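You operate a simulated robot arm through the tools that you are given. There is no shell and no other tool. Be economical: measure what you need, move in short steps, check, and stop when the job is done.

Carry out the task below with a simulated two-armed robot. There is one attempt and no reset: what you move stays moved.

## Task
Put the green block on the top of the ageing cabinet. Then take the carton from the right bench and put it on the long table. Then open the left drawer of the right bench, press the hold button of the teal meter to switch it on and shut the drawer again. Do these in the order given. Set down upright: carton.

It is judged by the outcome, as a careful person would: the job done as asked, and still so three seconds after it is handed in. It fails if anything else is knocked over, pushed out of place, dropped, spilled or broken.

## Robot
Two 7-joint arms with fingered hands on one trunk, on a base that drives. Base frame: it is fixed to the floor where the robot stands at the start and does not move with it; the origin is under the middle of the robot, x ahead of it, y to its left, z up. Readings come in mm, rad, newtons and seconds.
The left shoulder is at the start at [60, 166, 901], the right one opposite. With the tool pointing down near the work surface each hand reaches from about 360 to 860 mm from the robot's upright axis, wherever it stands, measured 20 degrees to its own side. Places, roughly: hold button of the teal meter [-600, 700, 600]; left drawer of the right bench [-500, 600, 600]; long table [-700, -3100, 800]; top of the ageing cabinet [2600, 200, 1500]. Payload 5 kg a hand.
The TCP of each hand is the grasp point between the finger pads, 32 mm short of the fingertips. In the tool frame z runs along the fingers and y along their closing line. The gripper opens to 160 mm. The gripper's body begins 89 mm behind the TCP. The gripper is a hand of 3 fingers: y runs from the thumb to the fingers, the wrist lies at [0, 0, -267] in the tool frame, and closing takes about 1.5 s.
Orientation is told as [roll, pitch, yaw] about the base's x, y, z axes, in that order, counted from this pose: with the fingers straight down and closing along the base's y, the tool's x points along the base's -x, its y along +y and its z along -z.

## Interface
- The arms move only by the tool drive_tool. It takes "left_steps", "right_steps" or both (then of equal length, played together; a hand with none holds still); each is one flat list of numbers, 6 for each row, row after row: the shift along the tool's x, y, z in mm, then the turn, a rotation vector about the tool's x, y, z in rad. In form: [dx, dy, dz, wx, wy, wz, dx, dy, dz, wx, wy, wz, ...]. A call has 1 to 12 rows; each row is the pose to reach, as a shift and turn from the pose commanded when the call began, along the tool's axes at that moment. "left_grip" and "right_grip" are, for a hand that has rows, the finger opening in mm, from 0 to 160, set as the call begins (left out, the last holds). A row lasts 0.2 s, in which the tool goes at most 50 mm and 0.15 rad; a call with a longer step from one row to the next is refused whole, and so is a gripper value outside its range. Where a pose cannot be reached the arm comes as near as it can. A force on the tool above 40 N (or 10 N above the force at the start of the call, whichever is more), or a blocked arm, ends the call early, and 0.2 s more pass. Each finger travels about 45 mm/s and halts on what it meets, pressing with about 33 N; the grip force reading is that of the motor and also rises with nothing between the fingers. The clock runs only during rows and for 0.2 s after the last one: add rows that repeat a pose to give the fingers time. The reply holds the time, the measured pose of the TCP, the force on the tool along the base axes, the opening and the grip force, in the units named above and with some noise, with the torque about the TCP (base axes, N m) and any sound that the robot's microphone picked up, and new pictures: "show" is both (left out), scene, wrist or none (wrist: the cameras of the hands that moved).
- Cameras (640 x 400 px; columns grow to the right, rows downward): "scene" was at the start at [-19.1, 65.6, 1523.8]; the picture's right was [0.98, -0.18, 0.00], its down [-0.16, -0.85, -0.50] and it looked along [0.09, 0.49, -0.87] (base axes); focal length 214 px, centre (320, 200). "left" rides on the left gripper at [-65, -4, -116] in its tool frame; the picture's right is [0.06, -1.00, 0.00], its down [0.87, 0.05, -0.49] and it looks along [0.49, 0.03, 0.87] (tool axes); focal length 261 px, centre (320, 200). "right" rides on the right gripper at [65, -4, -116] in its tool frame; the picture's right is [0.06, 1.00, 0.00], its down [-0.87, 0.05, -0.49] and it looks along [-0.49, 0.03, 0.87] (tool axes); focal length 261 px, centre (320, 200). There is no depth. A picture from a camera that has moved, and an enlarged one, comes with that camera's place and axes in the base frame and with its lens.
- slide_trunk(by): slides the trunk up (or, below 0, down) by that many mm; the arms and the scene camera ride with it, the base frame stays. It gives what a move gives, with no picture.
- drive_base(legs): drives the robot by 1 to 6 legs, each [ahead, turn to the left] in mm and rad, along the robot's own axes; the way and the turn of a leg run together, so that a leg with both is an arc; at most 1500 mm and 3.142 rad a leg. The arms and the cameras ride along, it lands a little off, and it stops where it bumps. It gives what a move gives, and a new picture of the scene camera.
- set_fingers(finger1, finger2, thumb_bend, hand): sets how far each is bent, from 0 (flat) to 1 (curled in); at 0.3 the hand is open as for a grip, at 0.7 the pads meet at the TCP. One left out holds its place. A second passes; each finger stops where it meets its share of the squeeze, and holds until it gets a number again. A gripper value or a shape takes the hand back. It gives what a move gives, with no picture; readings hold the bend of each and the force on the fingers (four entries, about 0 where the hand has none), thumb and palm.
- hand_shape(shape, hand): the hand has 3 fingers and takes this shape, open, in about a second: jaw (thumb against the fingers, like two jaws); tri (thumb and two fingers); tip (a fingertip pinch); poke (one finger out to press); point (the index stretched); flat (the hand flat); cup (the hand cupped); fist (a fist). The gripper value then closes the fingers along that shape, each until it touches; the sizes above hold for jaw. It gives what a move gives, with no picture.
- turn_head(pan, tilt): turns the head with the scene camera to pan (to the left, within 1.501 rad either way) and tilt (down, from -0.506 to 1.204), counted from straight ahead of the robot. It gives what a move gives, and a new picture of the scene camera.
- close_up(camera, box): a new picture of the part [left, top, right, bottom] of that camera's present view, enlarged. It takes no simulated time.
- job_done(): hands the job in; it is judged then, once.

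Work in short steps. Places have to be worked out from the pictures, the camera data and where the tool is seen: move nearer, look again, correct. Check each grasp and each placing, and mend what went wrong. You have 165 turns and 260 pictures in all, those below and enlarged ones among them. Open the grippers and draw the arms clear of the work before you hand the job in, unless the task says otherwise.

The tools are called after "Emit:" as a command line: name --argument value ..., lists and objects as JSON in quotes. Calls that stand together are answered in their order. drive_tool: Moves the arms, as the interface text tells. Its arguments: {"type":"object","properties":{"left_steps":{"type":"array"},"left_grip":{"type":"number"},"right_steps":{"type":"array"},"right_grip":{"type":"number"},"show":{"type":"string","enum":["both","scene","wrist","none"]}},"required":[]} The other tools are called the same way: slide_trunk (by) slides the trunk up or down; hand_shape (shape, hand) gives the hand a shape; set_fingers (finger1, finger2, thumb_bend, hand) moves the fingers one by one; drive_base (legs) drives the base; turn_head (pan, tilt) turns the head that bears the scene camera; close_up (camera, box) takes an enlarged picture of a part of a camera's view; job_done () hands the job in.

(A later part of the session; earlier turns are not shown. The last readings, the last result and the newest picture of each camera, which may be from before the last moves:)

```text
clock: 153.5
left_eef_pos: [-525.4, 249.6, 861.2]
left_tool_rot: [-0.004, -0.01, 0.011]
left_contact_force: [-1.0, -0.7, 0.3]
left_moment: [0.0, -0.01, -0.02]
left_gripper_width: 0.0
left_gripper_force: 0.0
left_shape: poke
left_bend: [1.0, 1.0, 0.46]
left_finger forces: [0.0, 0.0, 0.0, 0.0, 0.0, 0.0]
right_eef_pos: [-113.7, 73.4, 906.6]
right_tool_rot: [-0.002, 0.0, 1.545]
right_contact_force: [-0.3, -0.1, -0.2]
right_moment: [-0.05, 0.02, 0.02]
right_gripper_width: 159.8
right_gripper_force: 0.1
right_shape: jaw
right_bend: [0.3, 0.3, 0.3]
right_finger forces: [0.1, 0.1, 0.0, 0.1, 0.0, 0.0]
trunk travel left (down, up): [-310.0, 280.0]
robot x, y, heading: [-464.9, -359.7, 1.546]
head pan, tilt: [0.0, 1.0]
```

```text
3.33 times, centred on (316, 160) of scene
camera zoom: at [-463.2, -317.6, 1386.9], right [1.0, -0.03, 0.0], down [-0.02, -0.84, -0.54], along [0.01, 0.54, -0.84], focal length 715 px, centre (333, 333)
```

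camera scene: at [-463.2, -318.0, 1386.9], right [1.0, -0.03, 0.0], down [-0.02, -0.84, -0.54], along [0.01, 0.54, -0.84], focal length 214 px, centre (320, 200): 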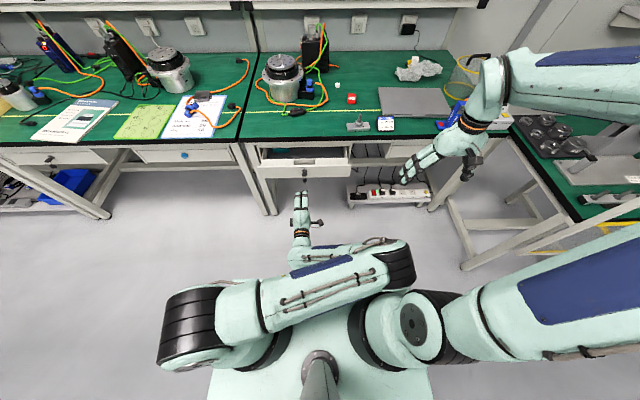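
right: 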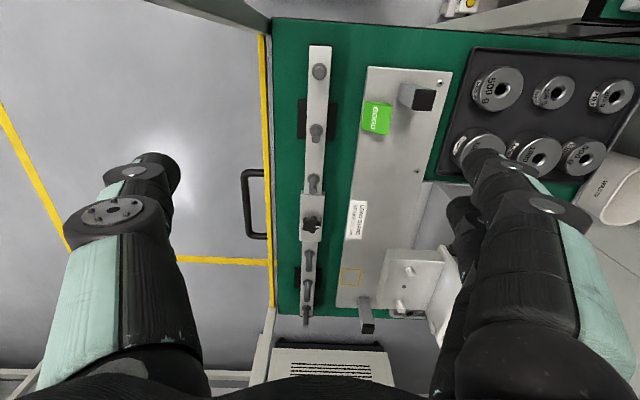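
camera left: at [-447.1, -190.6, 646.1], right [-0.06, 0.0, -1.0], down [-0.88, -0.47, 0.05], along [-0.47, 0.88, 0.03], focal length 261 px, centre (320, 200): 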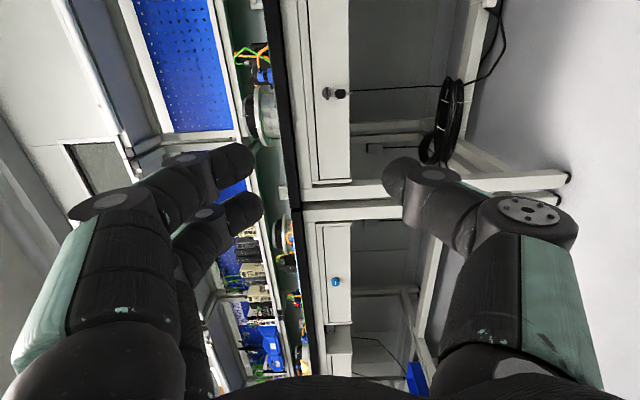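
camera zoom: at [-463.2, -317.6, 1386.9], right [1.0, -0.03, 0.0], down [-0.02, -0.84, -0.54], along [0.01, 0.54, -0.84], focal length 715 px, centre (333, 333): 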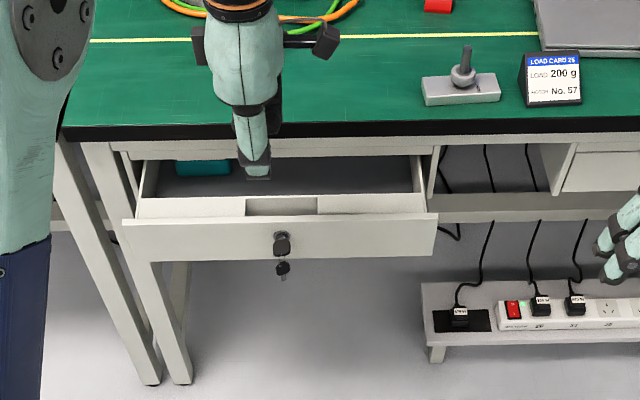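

In poke the thumb seems to be the pressing digit. I try the point shape to compare.

Emit:
hand_shape --hand "left" --shape "point"

Emit:
close_up --camera "left" --box '[0, 0, 640, 400]'

Emit:
close_up --camera "scene" --box '[220, 80, 412, 200]'

```text
clock: 154.4
left_eef_pos: [-524.3, 250.1, 861.4]
left_tool_rot: [-0.005, -0.009, 0.011]
left_contact_force: [0.2, 0.4, -0.6]
left_moment: [0.02, 0.02, 0.02]
left_gripper_width: 0.0
left_gripper_force: 0.3
left_shape: point
left_bend: [0.4, 1.0, 0.42]
left_finger forces: [0.0, 0.0, 0.0, 0.0, 0.0, 0.0]
right_eef_pos: [-113.4, 73.6, 906.2]
right_tool_rot: [-0.001, 0.0, 1.546]
right_contact_force: [0.4, -0.5, 0.4]
right_moment: [-0.02, 0.02, -0.02]
right_gripper_width: 159.7
right_gripper_force: 0.0
right_shape: jaw
right_bend: [0.3, 0.3, 0.3]
right_finger forces: [0.0, 0.0, 0.0, 0.1, 0.1, 0.0]
trunk travel left (down, up): [-310.0, 280.0]
robot x, y, heading: [-466.2, -356.7, 1.547]
head pan, tilt: [0.0, 1.0]
```

```text
1.00 times, centred on (320, 200) of left
camera zoom: at [-461.0, 245.9, 978.0], right [-0.05, -1.0, 0.0], down [-0.87, 0.05, 0.48], along [-0.48, 0.02, -0.88], focal length 261 px, centre (320, 200)
```

zoom: 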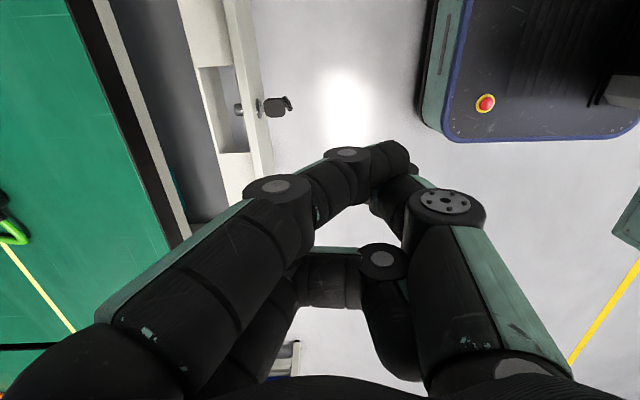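

```text
3.33 times, centred on (316, 140) of scene
camera zoom: at [-463.2, -317.6, 1386.9], right [1.0, -0.03, 0.0], down [-0.02, -0.84, -0.54], along [0.01, 0.54, -0.84], focal length 715 px, centre (333, 400)
```

zoom: 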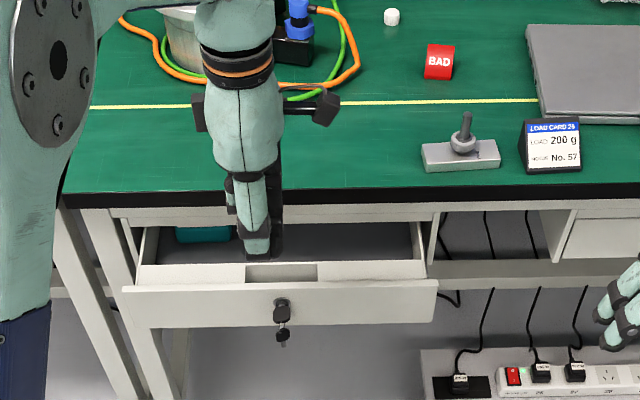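

I'll use the jaw instead: fingers in the notch, thumb outside, gripping the thin panel. I return to jaw with a small opening and zoom on the notch.

Emit:
hand_shape --hand "left" --shape "jaw"

Emit:
drive_tool --left_steps '[0, 0, 0, 0, 0, 0, 0, 0, 0, 0, 0, 0, 0, 0, 0, 0, 0, 0, 0, 0, 0, 0, 0, 0, 0, 0, 0, 0, 0, 0, 0, 0, 0, 0, 0, 0, 0, 0, 0, 0, 0, 0]' --left_grip 38 --show "wrist"

Emit:
close_up --camera "left" --box '[160, 40, 320, 140]'

```text
clock: 155.3
left_eef_pos: [-523.8, 248.6, 861.3]
left_tool_rot: [-0.006, -0.009, 0.01]
left_contact_force: [0.3, 0.1, -0.7]
left_moment: [0.02, 0.01, 0.01]
left_gripper_width: 159.9
left_gripper_force: 0.0
left_shape: jaw
left_bend: [0.3, 0.3, 0.3]
left_finger forces: [0.0, 0.0, 0.0, 0.0, 0.0, 0.0]
right_eef_pos: [-113.0, 73.4, 906.2]
right_tool_rot: [0.0, 0.0, 1.545]
right_contact_force: [0.2, -0.4, -0.9]
right_moment: [0.03, 0.0, -0.01]
right_gripper_width: 159.8
right_gripper_force: 0.1
right_shape: jaw
right_bend: [0.3, 0.3, 0.3]
right_finger forces: [0.0, 0.0, 0.1, 0.0, 0.0, 0.0]
trunk travel left (down, up): [-310.0, 280.0]
robot x, y, heading: [-464.5, -357.3, 1.543]
head pan, tilt: [0.0, 1.0]
```

```text
clock: 156.9
left_eef_pos: [-524.5, 248.8, 861.9]
left_tool_rot: [-0.008, -0.008, 0.012]
left_contact_force: [0.4, -0.1, 0.4]
left_moment: [0.02, 0.0, -0.03]
left_gripper_width: 38.3
left_gripper_force: 0.1
left_shape: jaw
left_bend: [0.73, 0.73, 0.7]
left_finger forces: [0.0, 0.1, 0.0, 0.1, 0.0, 0.1]
right_eef_pos: [-112.6, 73.1, 906.3]
right_tool_rot: [-0.001, 0.0, 1.545]
right_contact_force: [-0.3, 0.8, -0.6]
right_moment: [0.02, 0.0, -0.02]
right_gripper_width: 159.6
right_gripper_force: 0.1
right_shape: jaw
right_bend: [0.3, 0.3, 0.3]
right_finger forces: [0.1, 0.1, 0.0, 0.0, 0.0, 0.1]
trunk travel left (down, up): [-310.0, 280.0]
robot x, y, heading: [-457.7, -356.4, 1.546]
head pan, tilt: [0.0, 1.0]
camera left: at [-461.0, 246.0, 978.1], right [-0.05, -1.0, 0.01], down [-0.87, 0.05, 0.48], along [-0.48, 0.02, -0.88], focal length 261 px, centre (320, 200)
```

left: 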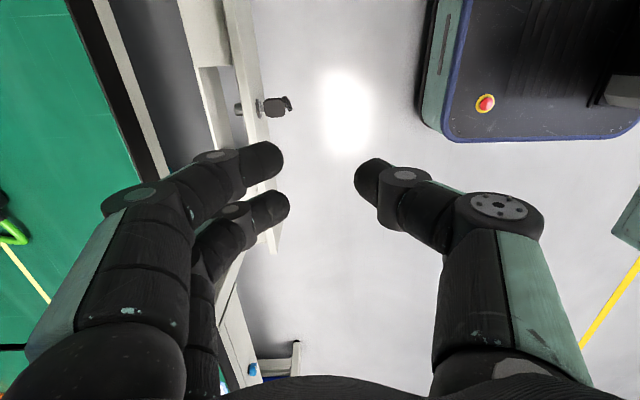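

```text
4.00 times, centred on (240, 90) of left
camera zoom: at [-461.0, 246.0, 978.1], right [-0.05, -1.0, 0.01], down [-0.87, 0.05, 0.48], along [-0.48, 0.02, -0.88], focal length 1043 px, centre (640, 640)
```

zoom: 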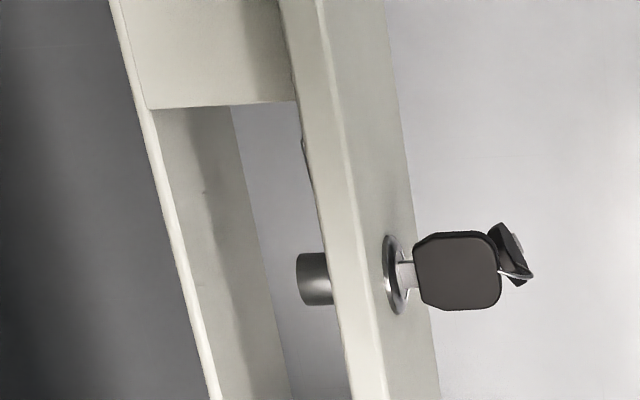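

The panel top spans y 327–336, with an open pocket behind it to y≈375 and the key at x≈-514. I move over it and lower the fingers into the pocket, thumb outside, tips staying above the lock.

Emit:
drive_tool --left_steps '[-4, 40, 20, 0, 0, 0, -8, 70, 50, 0, 0, 0, -10, 83, 90, 0, 0, 0, -10, 83, 130, 0, 0, 0, -10, 83, 150, 0, 0, 0]' --show "wrist"

Emit:
close_up --camera "left" --box '[220, 100, 412, 220]'

```text
clock: 158.1
left_eef_pos: [-517.3, 327.8, 710.8]
left_tool_rot: [-0.006, -0.009, 0.01]
left_contact_force: [-0.5, 0.3, -0.3]
left_moment: [0.0, -0.04, 0.03]
left_gripper_width: 38.4
left_gripper_force: 0.0
left_shape: jaw
left_bend: [0.73, 0.73, 0.7]
left_finger forces: [0.1, 0.0, 0.1, 0.1, 0.0, 0.0]
right_eef_pos: [-113.5, 73.0, 907.9]
right_tool_rot: [0.0, -0.001, 1.545]
right_contact_force: [-0.5, -0.5, -0.6]
right_moment: [-0.03, 0.03, 0.0]
right_gripper_width: 160.1
right_gripper_force: 0.1
right_shape: jaw
right_bend: [0.3, 0.3, 0.3]
right_finger forces: [0.0, 0.0, 0.1, 0.0, 0.1, 0.0]
trunk travel left (down, up): [-310.0, 280.0]
robot x, y, heading: [-462.7, -359.1, 1.545]
head pan, tilt: [0.0, 1.0]
camera left: at [-453.7, 325.8, 827.7], right [-0.05, -1.0, 0.01], down [-0.87, 0.05, 0.48], along [-0.48, 0.02, -0.88], focal length 261 px, centre (320, 200)
```

left: 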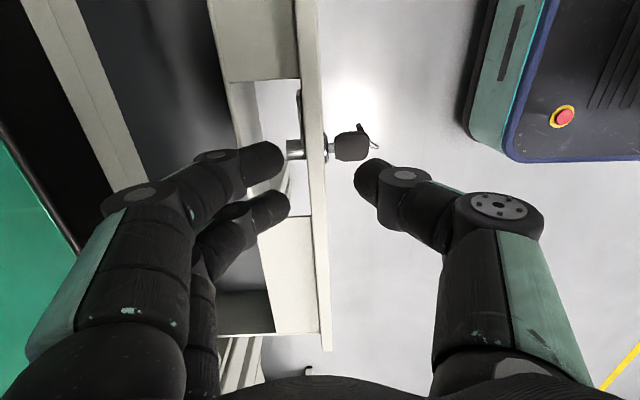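

```text
3.33 times, centred on (316, 160) of left
camera zoom: at [-453.7, 325.8, 827.7], right [-0.05, -1.0, 0.01], down [-0.87, 0.05, 0.48], along [-0.48, 0.02, -0.88], focal length 869 px, centre (333, 333)
```

zoom: 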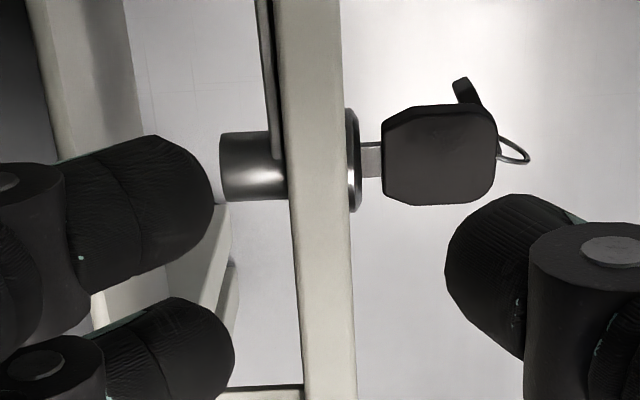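

The hand should shift 12 mm to +x and 3 mm inward so the fingers clear the pocket's end. Then I lower 28 mm and check.

Emit:
drive_tool --left_steps '[-6, 2, 0, 0, 0, 0, -12, 3, 0, 0, 0, 0, -12, 3, 10, 0, 0, 0, -12, 3, 20, 0, 0, 0, -12, 3, 28, 0, 0, 0]' --show "wrist"

```text
clock: 159.3
left_eef_pos: [-503.8, 334.9, 684.6]
left_tool_rot: [-0.004, -0.01, 0.009]
left_contact_force: [0.0, -0.4, -0.3]
left_moment: [-0.01, 0.01, 0.0]
left_gripper_width: 38.3
left_gripper_force: 0.0
left_shape: jaw
left_bend: [0.73, 0.73, 0.7]
left_finger forces: [0.0, 0.1, 0.0, 0.1, 0.1, 0.0]
right_eef_pos: [-112.9, 72.6, 907.9]
right_tool_rot: [-0.001, 0.0, 1.544]
right_contact_force: [-0.8, 0.0, -0.2]
right_moment: [0.02, -0.02, 0.04]
right_gripper_width: 159.8
right_gripper_force: 0.1
right_shape: jaw
right_bend: [0.3, 0.3, 0.3]
right_finger forces: [0.0, 0.0, 0.0, 0.1, 0.0, 0.1]
trunk travel left (down, up): [-310.0, 280.0]
robot x, y, heading: [-461.4, -358.6, 1.541]
head pan, tilt: [0.0, 1.0]
camera left: at [-439.3, 331.1, 801.0], right [-0.05, -1.0, 0.01], down [-0.87, 0.05, 0.48], along [-0.48, 0.02, -0.88], focal length 261 px, centre (320, 200)
```

left: 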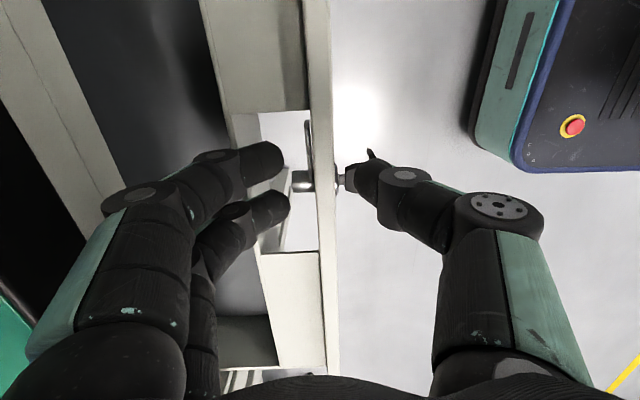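

The fingers are in the pocket with no contact. I close on the panel.

Emit:
drive_tool --left_steps '[0, 0, 3, 0, 0, 0, 0, 0, 3, 0, 0, 0, 0, 0, 3, 0, 0, 0, 0, 0, 3, 0, 0, 0, 0, 0, 3, 0, 0, 0]' --left_grip 0 --show "wrist"

```text
clock: 160.5
left_eef_pos: [-503.4, 332.5, 681.2]
left_tool_rot: [-0.007, -0.009, 0.011]
left_contact_force: [0.5, 0.2, -3.0]
left_moment: [0.07, 0.05, 0.0]
left_gripper_width: 6.6
left_gripper_force: 33.5
left_shape: jaw
left_bend: [0.7, 0.7, 0.7]
left_finger forces: [14.5, 14.3, 0.0, 0.0, 29.1, 0.0]
right_eef_pos: [-113.6, 72.1, 906.3]
right_tool_rot: [0.0, -0.001, 1.543]
right_contact_force: [-0.8, 0.0, -0.2]
right_moment: [0.01, 0.01, -0.01]
right_gripper_width: 159.7
right_gripper_force: 0.1
right_shape: jaw
right_bend: [0.3, 0.3, 0.3]
right_finger forces: [0.1, 0.0, 0.0, 0.0, 0.0, 0.1]
trunk travel left (down, up): [-310.0, 280.0]
robot x, y, heading: [-461.7, -358.2, 1.548]
head pan, tilt: [0.0, 1.0]
camera left: at [-439.6, 330.4, 798.0], right [-0.05, -1.0, 0.01], down [-0.87, 0.05, 0.48], along [-0.48, 0.02, -0.88], focal length 261 px, centre (320, 200)
```

left: 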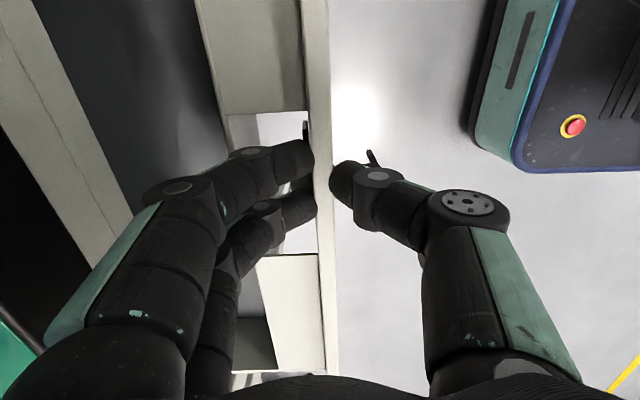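

There's a solid three-finger grip on the panel. I pull 190 mm towards the robot.

Emit:
drive_tool --left_steps '[0, -16, 0, 0, 0, 0, 0, -32, 0, 0, 0, 0, 0, -48, 0, 0, 0, 0, 0, -64, 0, 0, 0, 0, 0, -80, 0, 0, 0, 0, 0, -96, 0, 0, 0, 0, 0, -112, 0, 0, 0, 0, 0, -128, 0, 0, 0, 0, 0, -144, 0, 0, 0, 0, 0, -160, 0, 0, 0, 0, 0, -176, 0, 0, 0, 0, 0, -190, 0, 0, 0, 0]' --show "scene"

Emit:
close_up --camera "scene" --box '[220, 100, 412, 220]'

```text
clock: 163.1
left_eef_pos: [-503.1, 144.0, 682.2]
left_tool_rot: [-0.006, -0.01, 0.009]
left_contact_force: [-13.0, -0.9, -3.3]
left_moment: [0.03, 0.28, -0.01]
left_gripper_width: 5.8
left_gripper_force: 33.4
left_shape: jaw
left_bend: [0.7, 0.7, 0.7]
left_finger forces: [14.5, 14.6, 0.1, 0.0, 30.5, 0.0]
right_eef_pos: [-114.5, 72.9, 907.6]
right_tool_rot: [0.0, 0.0, 1.545]
right_contact_force: [0.9, -0.3, -0.3]
right_moment: [-0.02, -0.02, 0.0]
right_gripper_width: 160.1
right_gripper_force: 0.2
right_shape: jaw
right_bend: [0.3, 0.3, 0.3]
right_finger forces: [0.1, 0.0, 0.0, 0.0, 0.0, 0.0]
trunk travel left (down, up): [-310.0, 280.0]
robot x, y, heading: [-466.1, -354.7, 1.545]
head pan, tilt: [0.0, 1.0]
camera scene: at [-464.1, -317.7, 1387.1], right [1.0, -0.03, 0.0], down [-0.02, -0.84, -0.54], along [0.01, 0.54, -0.84], focal length 214 px, centre (320, 200)
```

scene: 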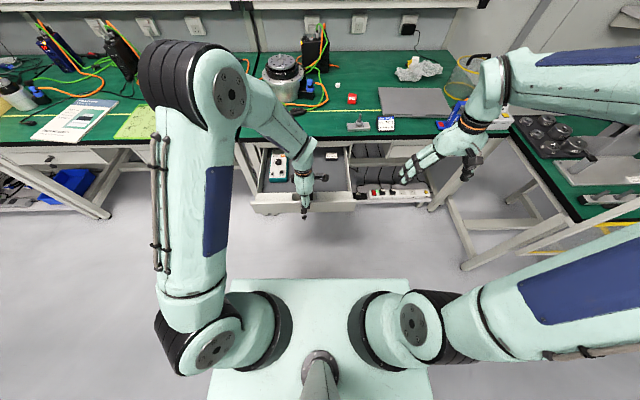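

```text
3.33 times, centred on (316, 160) of scene
camera zoom: at [-464.1, -317.7, 1387.1], right [1.0, -0.03, 0.0], down [-0.02, -0.84, -0.54], along [0.01, 0.54, -0.84], focal length 715 px, centre (333, 333)
```

zoom: 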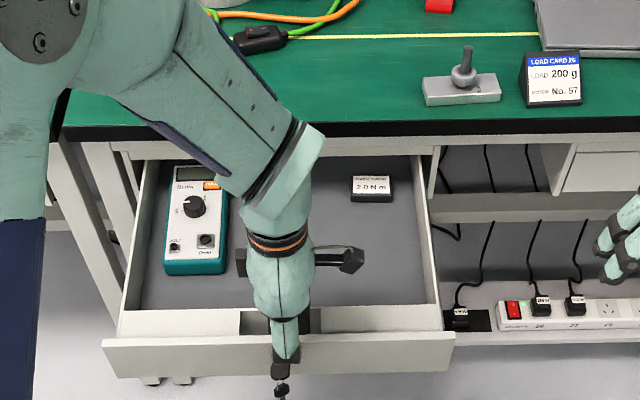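

The drawer is out about 300 mm and the teal meter is exposed. I zoom on it to read the labels.

Emit:
close_up --camera "scene" --box '[260, 142, 300, 186]'

```text
9.09 times, centred on (280, 164) of scene
camera zoom: at [-464.1, -317.7, 1387.1], right [1.0, -0.03, 0.0], down [-0.02, -0.84, -0.54], along [0.01, 0.54, -0.84], focal length 1950 px, centre (684, 527)
```

zoom: 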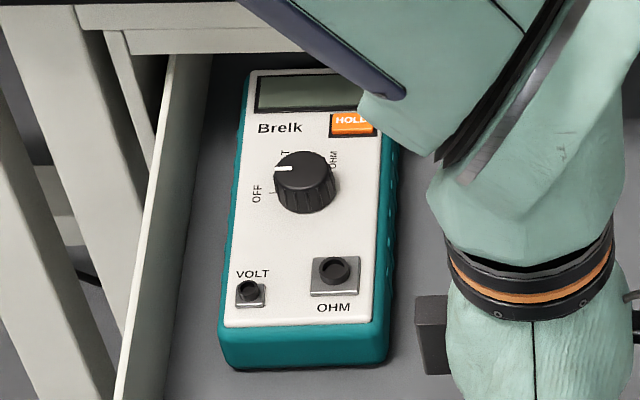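

The orange HOLD button is at about x=-626, y≈429, still right under the bench edge (y≈419). I pull the drawer out another 80 mm.

Emit:
drive_tool --left_steps '[1, -10, 0, 0, 0, 0, 2, -20, 0, 0, 0, 0, 2, -30, 0, 0, 0, 0, 2, -40, 0, 0, 0, 0, 2, -50, 0, 0, 0, 0, 2, -60, 0, 0, 0, 0, 2, -70, 0, 0, 0, 0, 2, -80, 0, 0, 0, 0]' --show "none"

Emit:
close_up --camera "scene" --box '[220, 110, 412, 230]'

```text
clock: 164.9
left_eef_pos: [-503.2, 66.3, 681.9]
left_tool_rot: [-0.008, -0.007, 0.01]
left_contact_force: [1.7, -1.1, -19.7]
left_moment: [0.06, -0.01, 0.01]
left_gripper_width: 5.1
left_gripper_force: 33.4
left_shape: jaw
left_bend: [0.7, 0.7, 0.7]
left_finger forces: [13.1, 13.3, 0.0, 0.1, 27.5, 0.0]
right_eef_pos: [-111.2, 73.9, 905.3]
right_tool_rot: [0.0, 0.0, 1.544]
right_contact_force: [0.5, -0.2, 0.2]
right_moment: [0.02, -0.03, 0.03]
right_gripper_width: 159.8
right_gripper_force: 0.1
right_shape: jaw
right_bend: [0.3, 0.3, 0.3]
right_finger forces: [0.0, 0.0, 0.0, 0.0, 0.1, 0.0]
trunk travel left (down, up): [-310.0, 280.0]
robot x, y, heading: [-462.1, -358.9, 1.541]
head pan, tilt: [0.0, 1.0]
```

```text
3.33 times, centred on (316, 170) of scene
camera zoom: at [-463.4, -316.8, 1386.8], right [1.0, -0.03, 0.0], down [-0.02, -0.84, -0.54], along [0.01, 0.54, -0.84], focal length 715 px, centre (333, 300)
```

zoom: 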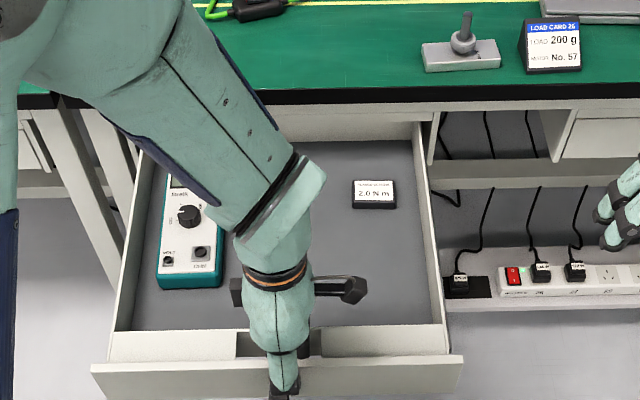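

The drawer is far enough out, with HOLD now near y≈350. I release the panel and lift the hand clear.

Emit:
drive_tool --left_steps '[0, 0, 0, 0, 0, 0, 0, 0, 0, 0, 0, 0, 0, 0, 0, 0, 0, 0, 0, 0, 0, 0, 0, 0, 0, 0, -30, 0, 0, 0, 0, 0, -75, 0, 0, 0, 0, 0, -120, 0, 0, 0, 30, 0, -150, 0, 0, 0]' --left_grip 42 --show "none"

Emit:
set_fingers --hand "left" --finger1 0.72 --finger2 1.0 --thumb_bend 1.0

Emit:
close_up --camera "left" --box '[0, 0, 640, 400]'

Emit:
close_up --camera "scene" --box '[200, 100, 392, 220]'

```text
clock: 166.7
left_eef_pos: [-534.7, 65.5, 832.2]
left_tool_rot: [-0.007, -0.01, 0.011]
left_contact_force: [-0.1, 0.1, 1.3]
left_moment: [0.0, 0.02, 0.02]
left_gripper_width: 42.0
left_gripper_force: 0.1
left_shape: jaw
left_bend: [0.73, 0.73, 0.7]
left_finger forces: [0.0, 0.1, 0.1, 0.0, 0.0, 0.0]
right_eef_pos: [-114.3, 72.5, 907.5]
right_tool_rot: [0.001, 0.0, 1.544]
right_contact_force: [-0.2, 0.6, 0.2]
right_moment: [0.01, 0.01, -0.01]
right_gripper_width: 159.8
right_gripper_force: 0.1
right_shape: jaw
right_bend: [0.3, 0.3, 0.3]
right_finger forces: [0.1, 0.0, 0.0, 0.0, 0.1, 0.0]
trunk travel left (down, up): [-310.0, 280.0]
robot x, y, heading: [-464.5, -358.5, 1.546]
head pan, tilt: [0.0, 1.0]
```

```text
clock: 167.7
left_eef_pos: [-533.7, 67.2, 831.5]
left_tool_rot: [-0.008, -0.009, 0.012]
left_contact_force: [-0.8, -0.4, -0.2]
left_moment: [-0.02, 0.01, -0.01]
left_gripper_width: 16.1
left_gripper_force: 0.0
left_shape: fingers
left_bend: [0.72, 0.98, 0.89]
left_finger forces: [0.1, 0.1, 0.1, 0.1, 0.0, 0.0]
right_eef_pos: [-113.3, 72.7, 907.5]
right_tool_rot: [0.001, 0.0, 1.544]
right_contact_force: [-0.6, -0.7, -0.1]
right_moment: [0.02, 0.05, 0.04]
right_gripper_width: 159.9
right_gripper_force: 0.1
right_shape: jaw
right_bend: [0.3, 0.3, 0.3]
right_finger forces: [0.0, 0.0, 0.0, 0.0, 0.1, 0.1]
trunk travel left (down, up): [-310.0, 280.0]
robot x, y, heading: [-467.1, -356.5, 1.54]
head pan, tilt: [0.0, 1.0]
```

```text
1.00 times, centred on (320, 200) of left
camera zoom: at [-469.7, 63.5, 948.2], right [-0.05, -1.0, 0.01], down [-0.87, 0.05, 0.48], along [-0.48, 0.02, -0.88], focal length 261 px, centre (320, 200)
```

zoom: 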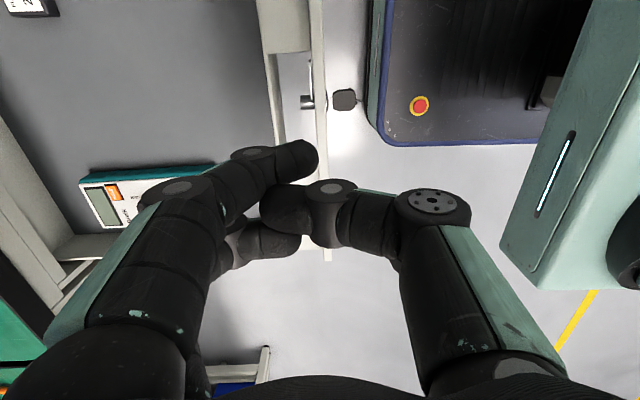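

```text
3.33 times, centred on (296, 160) of scene
camera zoom: at [-463.4, -317.7, 1386.9], right [1.0, -0.03, 0.0], down [-0.02, -0.84, -0.54], along [0.01, 0.54, -0.84], focal length 715 px, centre (400, 333)
```

zoom: 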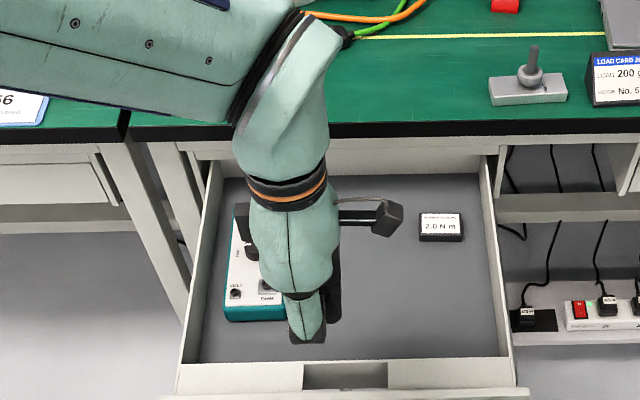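

Finger 1 sticks out straight while the others are curled. HOLD is at about [-621, 351, 630]. I move above it with the hand leaning back 0.4 rad so the palm stays clear of the bench edge.

Emit:
drive_tool --left_steps '[14, 37, 4, -0.057, 0, 0, 28, 75, 8, -0.114, 0, 0, 42, 112, 12, -0.171, 0, 0, 57, 150, 16, -0.229, 0, 0, 71, 187, 20, -0.286, 0, 0, 85, 225, 25, -0.343, 0, 0, 99, 262, 30, -0.4, 0, 0]' --show "wrist"

Emit:
close_up --camera "scene" --box '[200, 80, 392, 200]'

```text
clock: 169.3
left_eef_pos: [-634.3, 325.3, 800.4]
left_tool_rot: [0.394, -0.009, 0.007]
left_contact_force: [0.1, 1.0, 0.0]
left_moment: [0.0, -0.01, 0.0]
left_gripper_width: 15.8
left_gripper_force: 0.1
left_shape: fingers
left_bend: [0.72, 0.98, 0.89]
left_finger forces: [0.1, 0.0, 0.0, 0.0, 0.0, 0.0]
right_eef_pos: [-113.4, 74.0, 906.6]
right_tool_rot: [0.0, 0.0, 1.545]
right_contact_force: [-0.3, 0.0, 0.7]
right_moment: [0.0, 0.0, 0.0]
right_gripper_width: 160.0
right_gripper_force: 0.1
right_shape: jaw
right_bend: [0.3, 0.3, 0.3]
right_finger forces: [0.0, 0.0, 0.0, 0.1, 0.0, 0.0]
trunk travel left (down, up): [-310.0, 280.0]
robot x, y, heading: [-462.9, -359.3, 1.546]
head pan, tilt: [0.0, 1.0]
camera left: at [-569.7, 278.5, 906.6], right [-0.05, -0.92, -0.38], down [-0.87, -0.15, 0.47], along [-0.49, 0.36, -0.8], focal length 261 px, centre (320, 200)
```

left: 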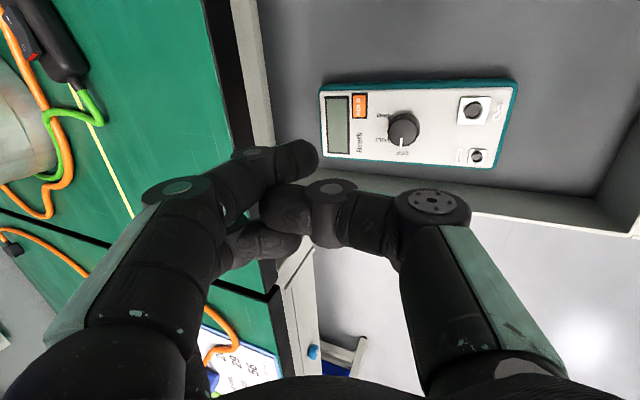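

```text
3.33 times, centred on (296, 140) of scene
camera zoom: at [-463.5, -317.4, 1386.8], right [1.0, -0.03, 0.0], down [-0.02, -0.84, -0.54], along [0.01, 0.54, -0.84], focal length 715 px, centre (400, 400)
```

zoom: 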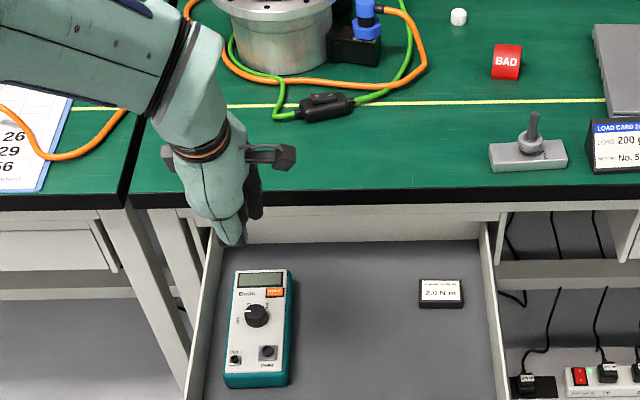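

Both views agree on HOLD at [-620, 353, 630]. I lower straight down to about 20 mm above it and check.

Emit:
drive_tool --left_steps '[-2, -8, 30, 0, 0, 0, -2, -22, 65, 0, 0, 0, -2, -35, 97, 0, 0, 0, -2, -40, 110, 0, 0, 0]' --show "wrist"

Emit:
close_up --camera "left" --box '[250, 80, 410, 180]'

Emit:
close_up --camera "scene" --box '[248, 130, 312, 170]'

```text
clock: 170.3
left_eef_pos: [-633.1, 333.0, 682.3]
left_tool_rot: [0.395, -0.01, 0.01]
left_contact_force: [0.5, -1.3, 0.2]
left_moment: [0.01, -0.03, -0.02]
left_gripper_width: 16.3
left_gripper_force: 0.1
left_shape: fingers
left_bend: [0.72, 0.98, 0.89]
left_finger forces: [0.0, 0.0, 0.0, 0.1, 0.0, 0.0]
right_eef_pos: [-112.9, 72.9, 905.7]
right_tool_rot: [-0.001, -0.001, 1.544]
right_contact_force: [-1.0, -0.1, 0.0]
right_moment: [-0.02, 0.0, 0.01]
right_gripper_width: 160.2
right_gripper_force: 0.1
right_shape: jaw
right_bend: [0.3, 0.3, 0.3]
right_finger forces: [0.0, 0.0, 0.0, 0.1, 0.0, 0.0]
trunk travel left (down, up): [-310.0, 280.0]
robot x, y, heading: [-463.1, -355.5, 1.548]
head pan, tilt: [0.0, 1.0]
camera left: at [-568.5, 284.9, 788.3], right [-0.05, -0.92, -0.38], down [-0.87, -0.15, 0.47], along [-0.49, 0.36, -0.8], focal length 261 px, centre (320, 200)
```

left: 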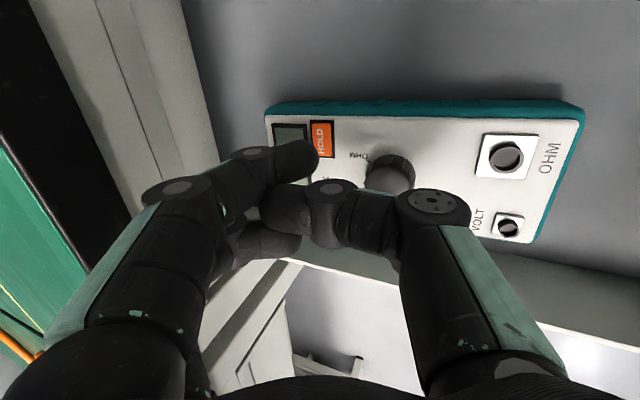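

```text
4.00 times, centred on (330, 130) of left
camera zoom: at [-568.5, 284.9, 788.3], right [-0.05, -0.92, -0.38], down [-0.87, -0.15, 0.47], along [-0.49, 0.36, -0.8], focal length 1043 px, centre (280, 480)
```

zoom: 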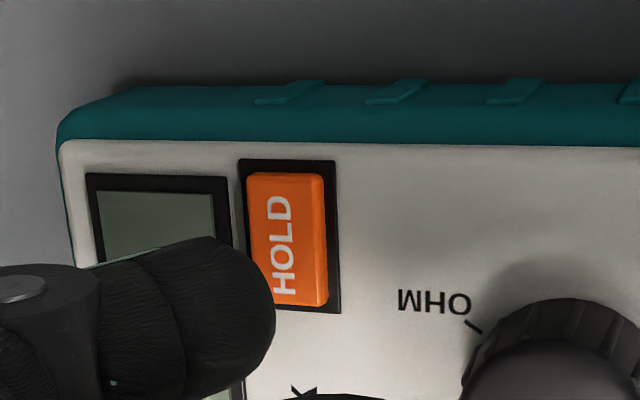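

```text
10.00 times, centred on (280, 150) of scene
camera zoom: at [-463.4, -317.4, 1386.9], right [1.0, -0.03, 0.0], down [-0.02, -0.84, -0.54], along [0.01, 0.54, -0.84], focal length 2145 px, centre (720, 700)
```

zoom: 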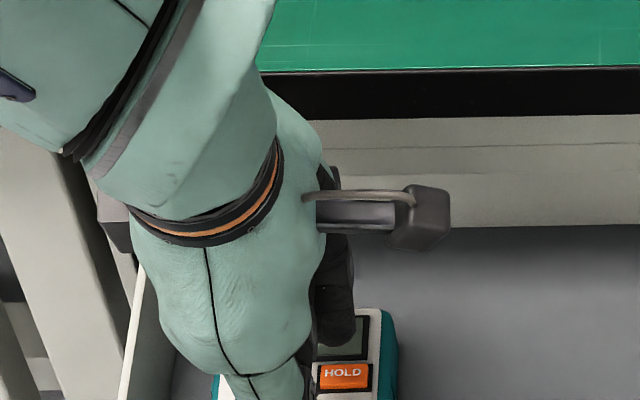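

Tip and HOLD line up within a few mm. I shift 2 mm to +x and go down in small steps to make contact.

Emit:
drive_tool --left_steps '[-2, -3.8, 9.2, 0, 0, 0, -2, -6.1, 14.8, 0, 0, 0, -2, -7.7, 18.5, 0, 0, 0, -2, -9.2, 22.1, 0, 0, 0]' --show "none"

Emit:
close_up --camera "left" --box '[210, 80, 402, 200]'

Emit:
close_up --camera "scene" --box '[248, 130, 312, 170]'

```text
clock: 171.3
left_eef_pos: [-631.3, 330.8, 660.2]
left_tool_rot: [0.394, -0.011, 0.009]
left_contact_force: [0.3, -0.4, -0.3]
left_moment: [-0.02, -0.01, 0.0]
left_gripper_width: 16.2
left_gripper_force: 0.0
left_shape: fingers
left_bend: [0.72, 0.98, 0.89]
left_finger forces: [0.1, 0.1, 0.1, 0.0, 0.0, 0.1]
right_eef_pos: [-113.8, 72.3, 907.1]
right_tool_rot: [0.0, 0.002, 1.544]
right_contact_force: [0.0, 0.6, 0.5]
right_moment: [-0.01, -0.02, 0.0]
right_gripper_width: 160.3
right_gripper_force: 0.0
right_shape: jaw
right_bend: [0.3, 0.3, 0.3]
right_finger forces: [0.0, 0.0, 0.0, 0.0, 0.0, 0.0]
trunk travel left (down, up): [-310.0, 280.0]
robot x, y, heading: [-463.1, -358.1, 1.542]
head pan, tilt: [0.0, 1.0]
```

```text
3.33 times, centred on (306, 140) of left
camera zoom: at [-566.4, 282.3, 766.3], right [-0.05, -0.92, -0.38], down [-0.87, -0.15, 0.47], along [-0.49, 0.36, -0.8], focal length 869 px, centre (367, 400)
```

zoom: 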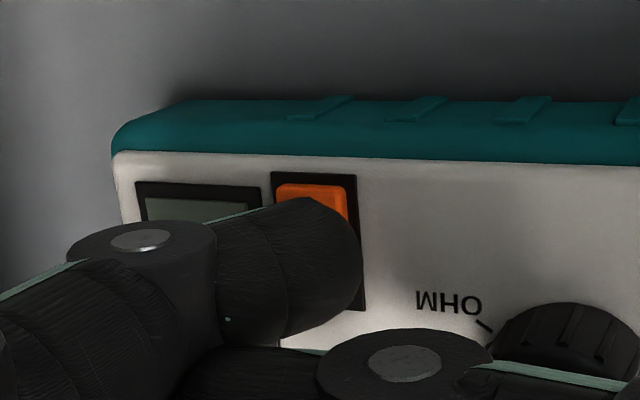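

```text
10.00 times, centred on (280, 150) of scene
camera zoom: at [-463.4, -317.6, 1386.9], right [1.0, -0.03, 0.0], down [-0.02, -0.84, -0.54], along [0.01, 0.54, -0.84], focal length 2145 px, centre (720, 700)
```

zoom: 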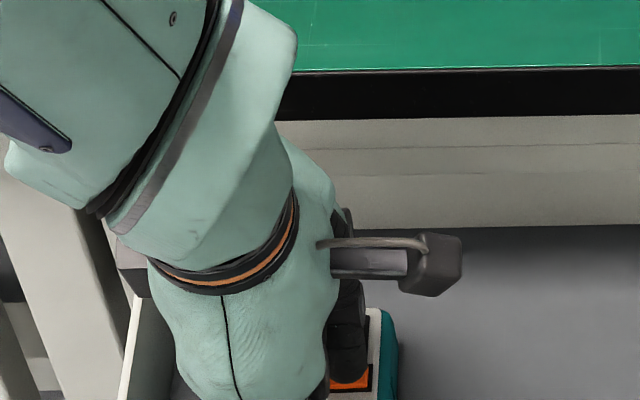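

The fingertip is over HOLD, just above it. I shift 3 mm toward the robot and press down slowly.

Emit:
drive_tool --left_steps '[0, -4, 1, 0, 0, 0, 0, -5, 3.6, 0, 0, 0, 0, -5.6, 5.5, 0, 0, 0, 0, -6.3, 7.3, 0, 0, 0, 0, -7, 9.2, 0, 0, 0, 0, -7.5, 10.5, 0, 0, 0]' --show "none"

Emit:
close_up --camera "left" --box '[210, 80, 402, 200]'

```text
clock: 172.7
left_eef_pos: [-631.1, 328.8, 650.0]
left_tool_rot: [0.4, -0.008, 0.009]
left_contact_force: [-0.1, 0.9, 27.7]
left_moment: [0.5, -0.26, 0.01]
left_gripper_width: 15.0
left_gripper_force: 14.2
left_shape: fingers
left_bend: [0.74, 0.98, 0.9]
left_finger forces: [28.6, 0.1, 0.0, 0.0, 0.0, 0.0]
right_eef_pos: [-112.4, 71.6, 907.6]
right_tool_rot: [0.0, -0.001, 1.545]
right_contact_force: [-0.7, -0.4, -0.2]
right_moment: [0.04, 0.0, 0.0]
right_gripper_width: 159.8
right_gripper_force: 0.0
right_shape: jaw
right_bend: [0.3, 0.3, 0.3]
right_finger forces: [0.0, 0.0, 0.1, 0.0, 0.0, 0.0]
trunk travel left (down, up): [-310.0, 280.0]
robot x, y, heading: [-464.0, -353.2, 1.543]
head pan, tilt: [0.0, 1.0]
heard: click
```

```text
3.33 times, centred on (306, 140) of left
camera zoom: at [-566.5, 279.8, 757.0], right [-0.05, -0.92, -0.39], down [-0.87, -0.15, 0.47], along [-0.49, 0.36, -0.79], focal length 869 px, centre (367, 400)
```

zoom: 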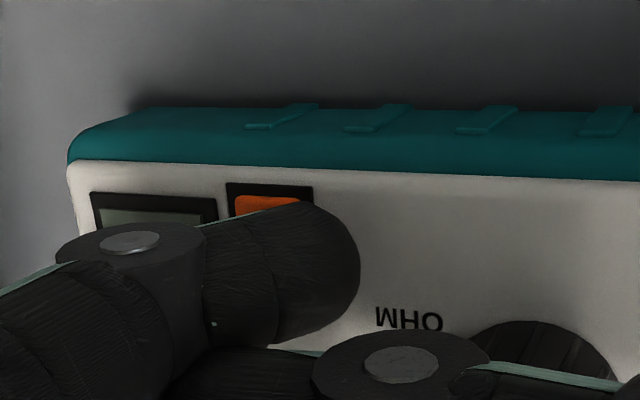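

I heard a click, so the press worked. I lift straight up and check the display.

Emit:
drive_tool --left_steps '[0, 5.8, -13.8, 0, 0, 0, 0, 20, -48, 0, 0, 0, 0, 38, -92, 0, 0, 0, 0, 56, -135, 0, 0, 0]' --show "none"

Emit:
close_up --camera "left" --box '[300, 60, 460, 160]'

Emit:
close_up --camera "scene" --box '[240, 110, 368, 210]'

```text
clock: 173.7
left_eef_pos: [-629.9, 330.1, 794.9]
left_tool_rot: [0.393, -0.008, 0.01]
left_contact_force: [0.8, -0.3, -0.8]
left_moment: [-0.01, 0.01, 0.01]
left_gripper_width: 16.7
left_gripper_force: 0.0
left_shape: fingers
left_bend: [0.72, 0.99, 0.9]
left_finger forces: [0.0, 0.1, 0.0, 0.0, 0.1, 0.1]
right_eef_pos: [-112.4, 72.5, 906.5]
right_tool_rot: [-0.001, -0.002, 1.544]
right_contact_force: [-0.3, 0.2, -0.1]
right_moment: [0.01, -0.04, 0.03]
right_gripper_width: 159.9
right_gripper_force: 0.2
right_shape: jaw
right_bend: [0.3, 0.3, 0.3]
right_finger forces: [0.0, 0.0, 0.0, 0.1, 0.0, 0.1]
trunk travel left (down, up): [-310.0, 280.0]
robot x, y, heading: [-460.4, -358.6, 1.541]
head pan, tilt: [0.0, 1.0]
```

```text
4.00 times, centred on (380, 110) of left
camera zoom: at [-565.7, 281.9, 902.0], right [-0.05, -0.92, -0.38], down [-0.87, -0.15, 0.47], along [-0.49, 0.36, -0.8], focal length 1043 px, centre (80, 560)
```

zoom: 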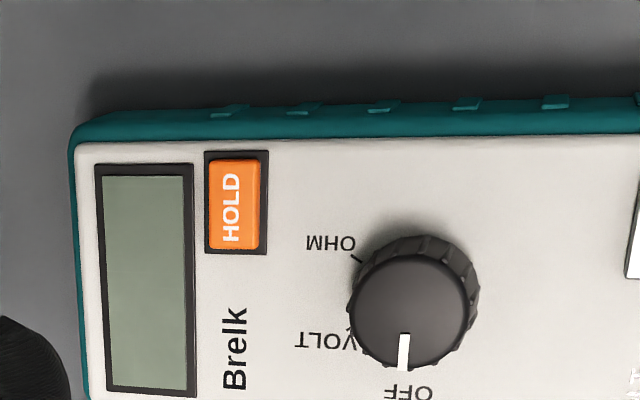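

```text
4.00 times, centred on (304, 160) of scene
camera zoom: at [-463.4, -317.9, 1386.8], right [1.0, -0.03, 0.0], down [-0.02, -0.84, -0.54], along [0.01, 0.54, -0.84], focal length 858 px, centre (384, 360)
```

zoom: 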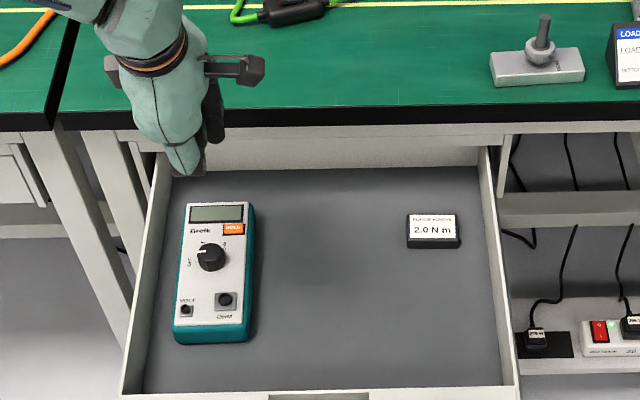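

I zoom on the display to see whether it has come on.

Emit:
close_up --camera "scene" --box '[280, 156, 312, 176]'

Emit:
close_up --camera "left" --box '[310, 90, 374, 170]'

```text
16.00 times, centred on (296, 166) of scene
camera zoom: at [-463.4, -317.9, 1386.8], right [1.0, -0.03, 0.0], down [-0.02, -0.84, -0.54], along [0.01, 0.54, -0.84], focal length 3432 px, centre (704, 744)
```

zoom: 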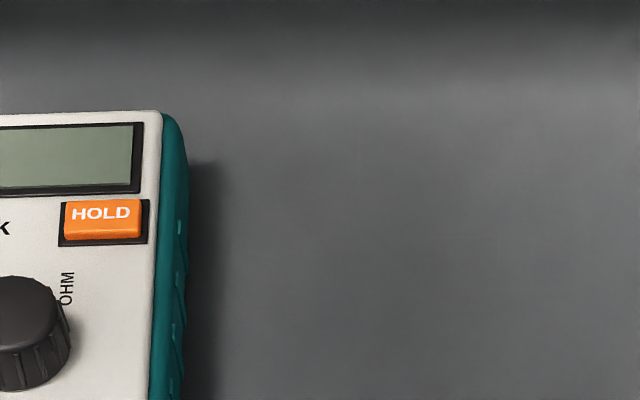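

```text
5.00 times, centred on (342, 130) of left
camera zoom: at [-565.7, 281.9, 902.0], right [-0.05, -0.92, -0.38], down [-0.87, -0.15, 0.47], along [-0.49, 0.36, -0.8], focal length 1303 px, centre (210, 550)
```

zoom: 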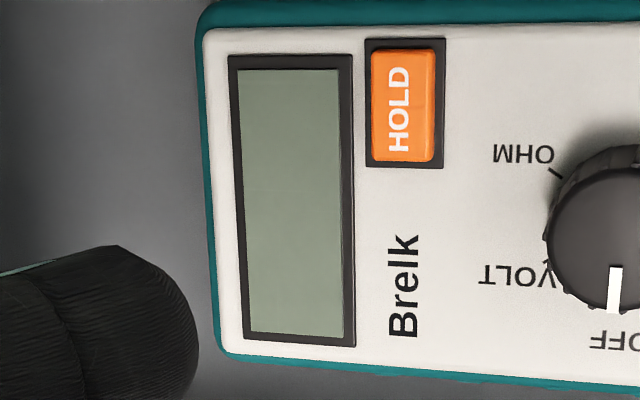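

The press clicked at about 28 N, and the button has sprung back. Now I prepare to shut the drawer: I back up, then level the left hand to push the front panel with the fingers straddling the key.

Emit:
drive_base --legs '[[-270, 0]]'

Emit:
drive_tool --left_steps '[-14, -13, -5, -0.147, 0, 0, -28, -26, -10, -0.294, 0, 0, -42, -38, -16, -0.441, 0, 0, -56, -51, -21, -0.588, 0, 0, -70, -63, -26, -0.735, 0, 0, -84, -76, -31, -0.882, 0, 0, -98, -89, -37, -1.03, 0, 0, -112, -101, -42, -1.177, 0, 0]' --left_grip 90 --show "none"

Emit:
drive_tool --left_steps '[0, 0, 0, 0, 0, -0.143, 0, 0, 0, 0, 0, -0.286, 0, 0, 0, 0, 0, -0.429, 0, 0, 0, 0, 0, -0.571, 0, -10, 0, 0, 0, -0.714, 0, -30, 0, 0, 0, -0.857, 0, -55, 0, 0, 0, -1.0, 0, -80, 0, 0, 0, -1.143, 0, -105, 0, 0, 0, -1.286, 0, -130, 0, 0, 0, -1.429, 0, -148, 0, 0, 0, -1.571]' --show "both"

```text
clock: 175.6
left_eef_pos: [-640.3, 59.5, 796.1]
left_tool_rot: [0.393, -0.008, 0.017]
left_contact_force: [0.6, -0.1, -0.2]
left_moment: [-0.02, 0.0, -0.01]
left_gripper_width: 16.7
left_gripper_force: 0.1
left_shape: fingers
left_bend: [0.72, 0.99, 0.9]
left_finger forces: [0.1, 0.0, 0.0, 0.0, 0.1, 0.0]
right_eef_pos: [-122.0, -194.4, 907.5]
right_tool_rot: [-0.001, -0.001, 1.552]
right_contact_force: [-0.1, 0.2, -0.9]
right_moment: [0.02, 0.04, -0.02]
right_gripper_width: 159.7
right_gripper_force: 0.1
right_shape: jaw
right_bend: [0.3, 0.3, 0.3]
right_finger forces: [0.0, 0.0, 0.0, 0.1, 0.1, 0.0]
trunk travel left (down, up): [-310.0, 280.0]
robot x, y, heading: [-470.3, -624.8, 1.547]
head pan, tilt: [0.0, 1.0]
camera scene: at [-470.0, -588.5, 1386.9], right [1.0, -0.02, 0.0], down [-0.02, -0.84, -0.54], along [0.01, 0.54, -0.84], focal length 214 px, centre (320, 200)
```

scene: 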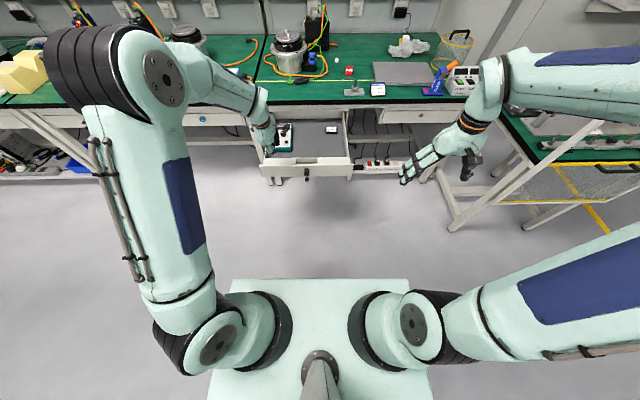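

```text
clock: 177.4
left_eef_pos: [-529.3, -49.0, 795.7]
left_tool_rot: [1.573, -0.009, 0.017]
left_contact_force: [-0.2, 0.3, 0.0]
left_moment: [-0.02, 0.0, -0.01]
left_gripper_width: 89.5
left_gripper_force: 0.0
left_shape: jaw
left_bend: [0.72, 0.72, 0.7]
left_finger forces: [0.1, 0.0, 0.0, 0.0, 0.1, 0.1]
right_eef_pos: [-122.3, -195.1, 906.6]
right_tool_rot: [0.001, 0.002, 1.551]
right_contact_force: [0.3, 0.4, 0.1]
right_moment: [0.02, 0.01, 0.01]
right_gripper_width: 159.9
right_gripper_force: 0.1
right_shape: jaw
right_bend: [0.3, 0.3, 0.3]
right_finger forces: [0.1, 0.0, 0.0, 0.0, 0.1, 0.0]
trunk travel left (down, up): [-310.0, 280.0]
robot x, y, heading: [-467.2, -629.0, 1.549]
head pan, tilt: [0.0, 1.0]
```

```text
clock: 179.8
left_eef_pos: [-526.9, -49.9, 649.4]
left_tool_rot: [-1.588, -1.561, -3.106]
left_contact_force: [-0.1, -0.2, -0.4]
left_moment: [-0.02, 0.01, 0.03]
left_gripper_width: 89.6
left_gripper_force: 0.1
left_shape: jaw
left_bend: [0.72, 0.72, 0.7]
left_finger forces: [0.1, 0.0, 0.1, 0.0, 0.0, 0.0]
right_eef_pos: [-123.3, -195.1, 906.2]
right_tool_rot: [0.0, -0.002, 1.552]
right_contact_force: [0.1, 0.7, 0.0]
right_moment: [0.01, 0.01, 0.0]
right_gripper_width: 159.8
right_gripper_force: 0.1
right_shape: jaw
right_bend: [0.3, 0.3, 0.3]
right_finger forces: [0.0, 0.1, 0.0, 0.0, 0.0, 0.0]
trunk travel left (down, up): [-310.0, 280.0]
robot x, y, heading: [-469.0, -625.6, 1.553]
head pan, tilt: [0.0, 1.0]
camera scene: at [-469.8, -588.0, 1386.9], right [1.0, -0.02, 0.0], down [-0.02, -0.84, -0.54], along [0.01, 0.54, -0.84], focal length 214 px, centre (320, 200)
camera left: at [-521.4, -164.9, 714.6], right [1.0, 0.02, -0.05], down [-0.04, -0.49, -0.87], along [-0.04, 0.87, -0.49], focal length 261 px, centre (320, 200)
```

scene: 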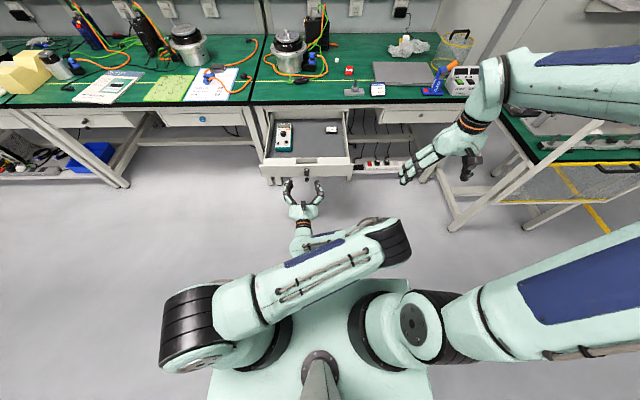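
left: 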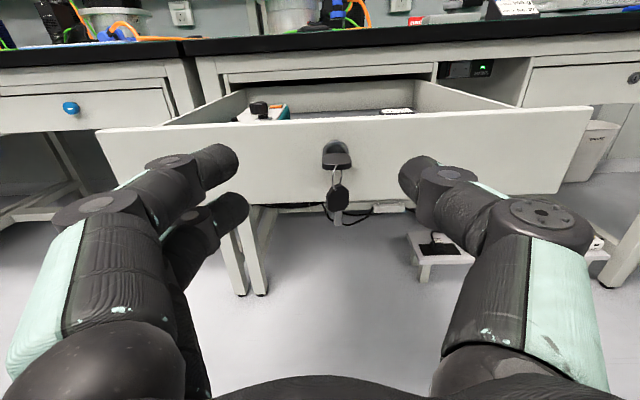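

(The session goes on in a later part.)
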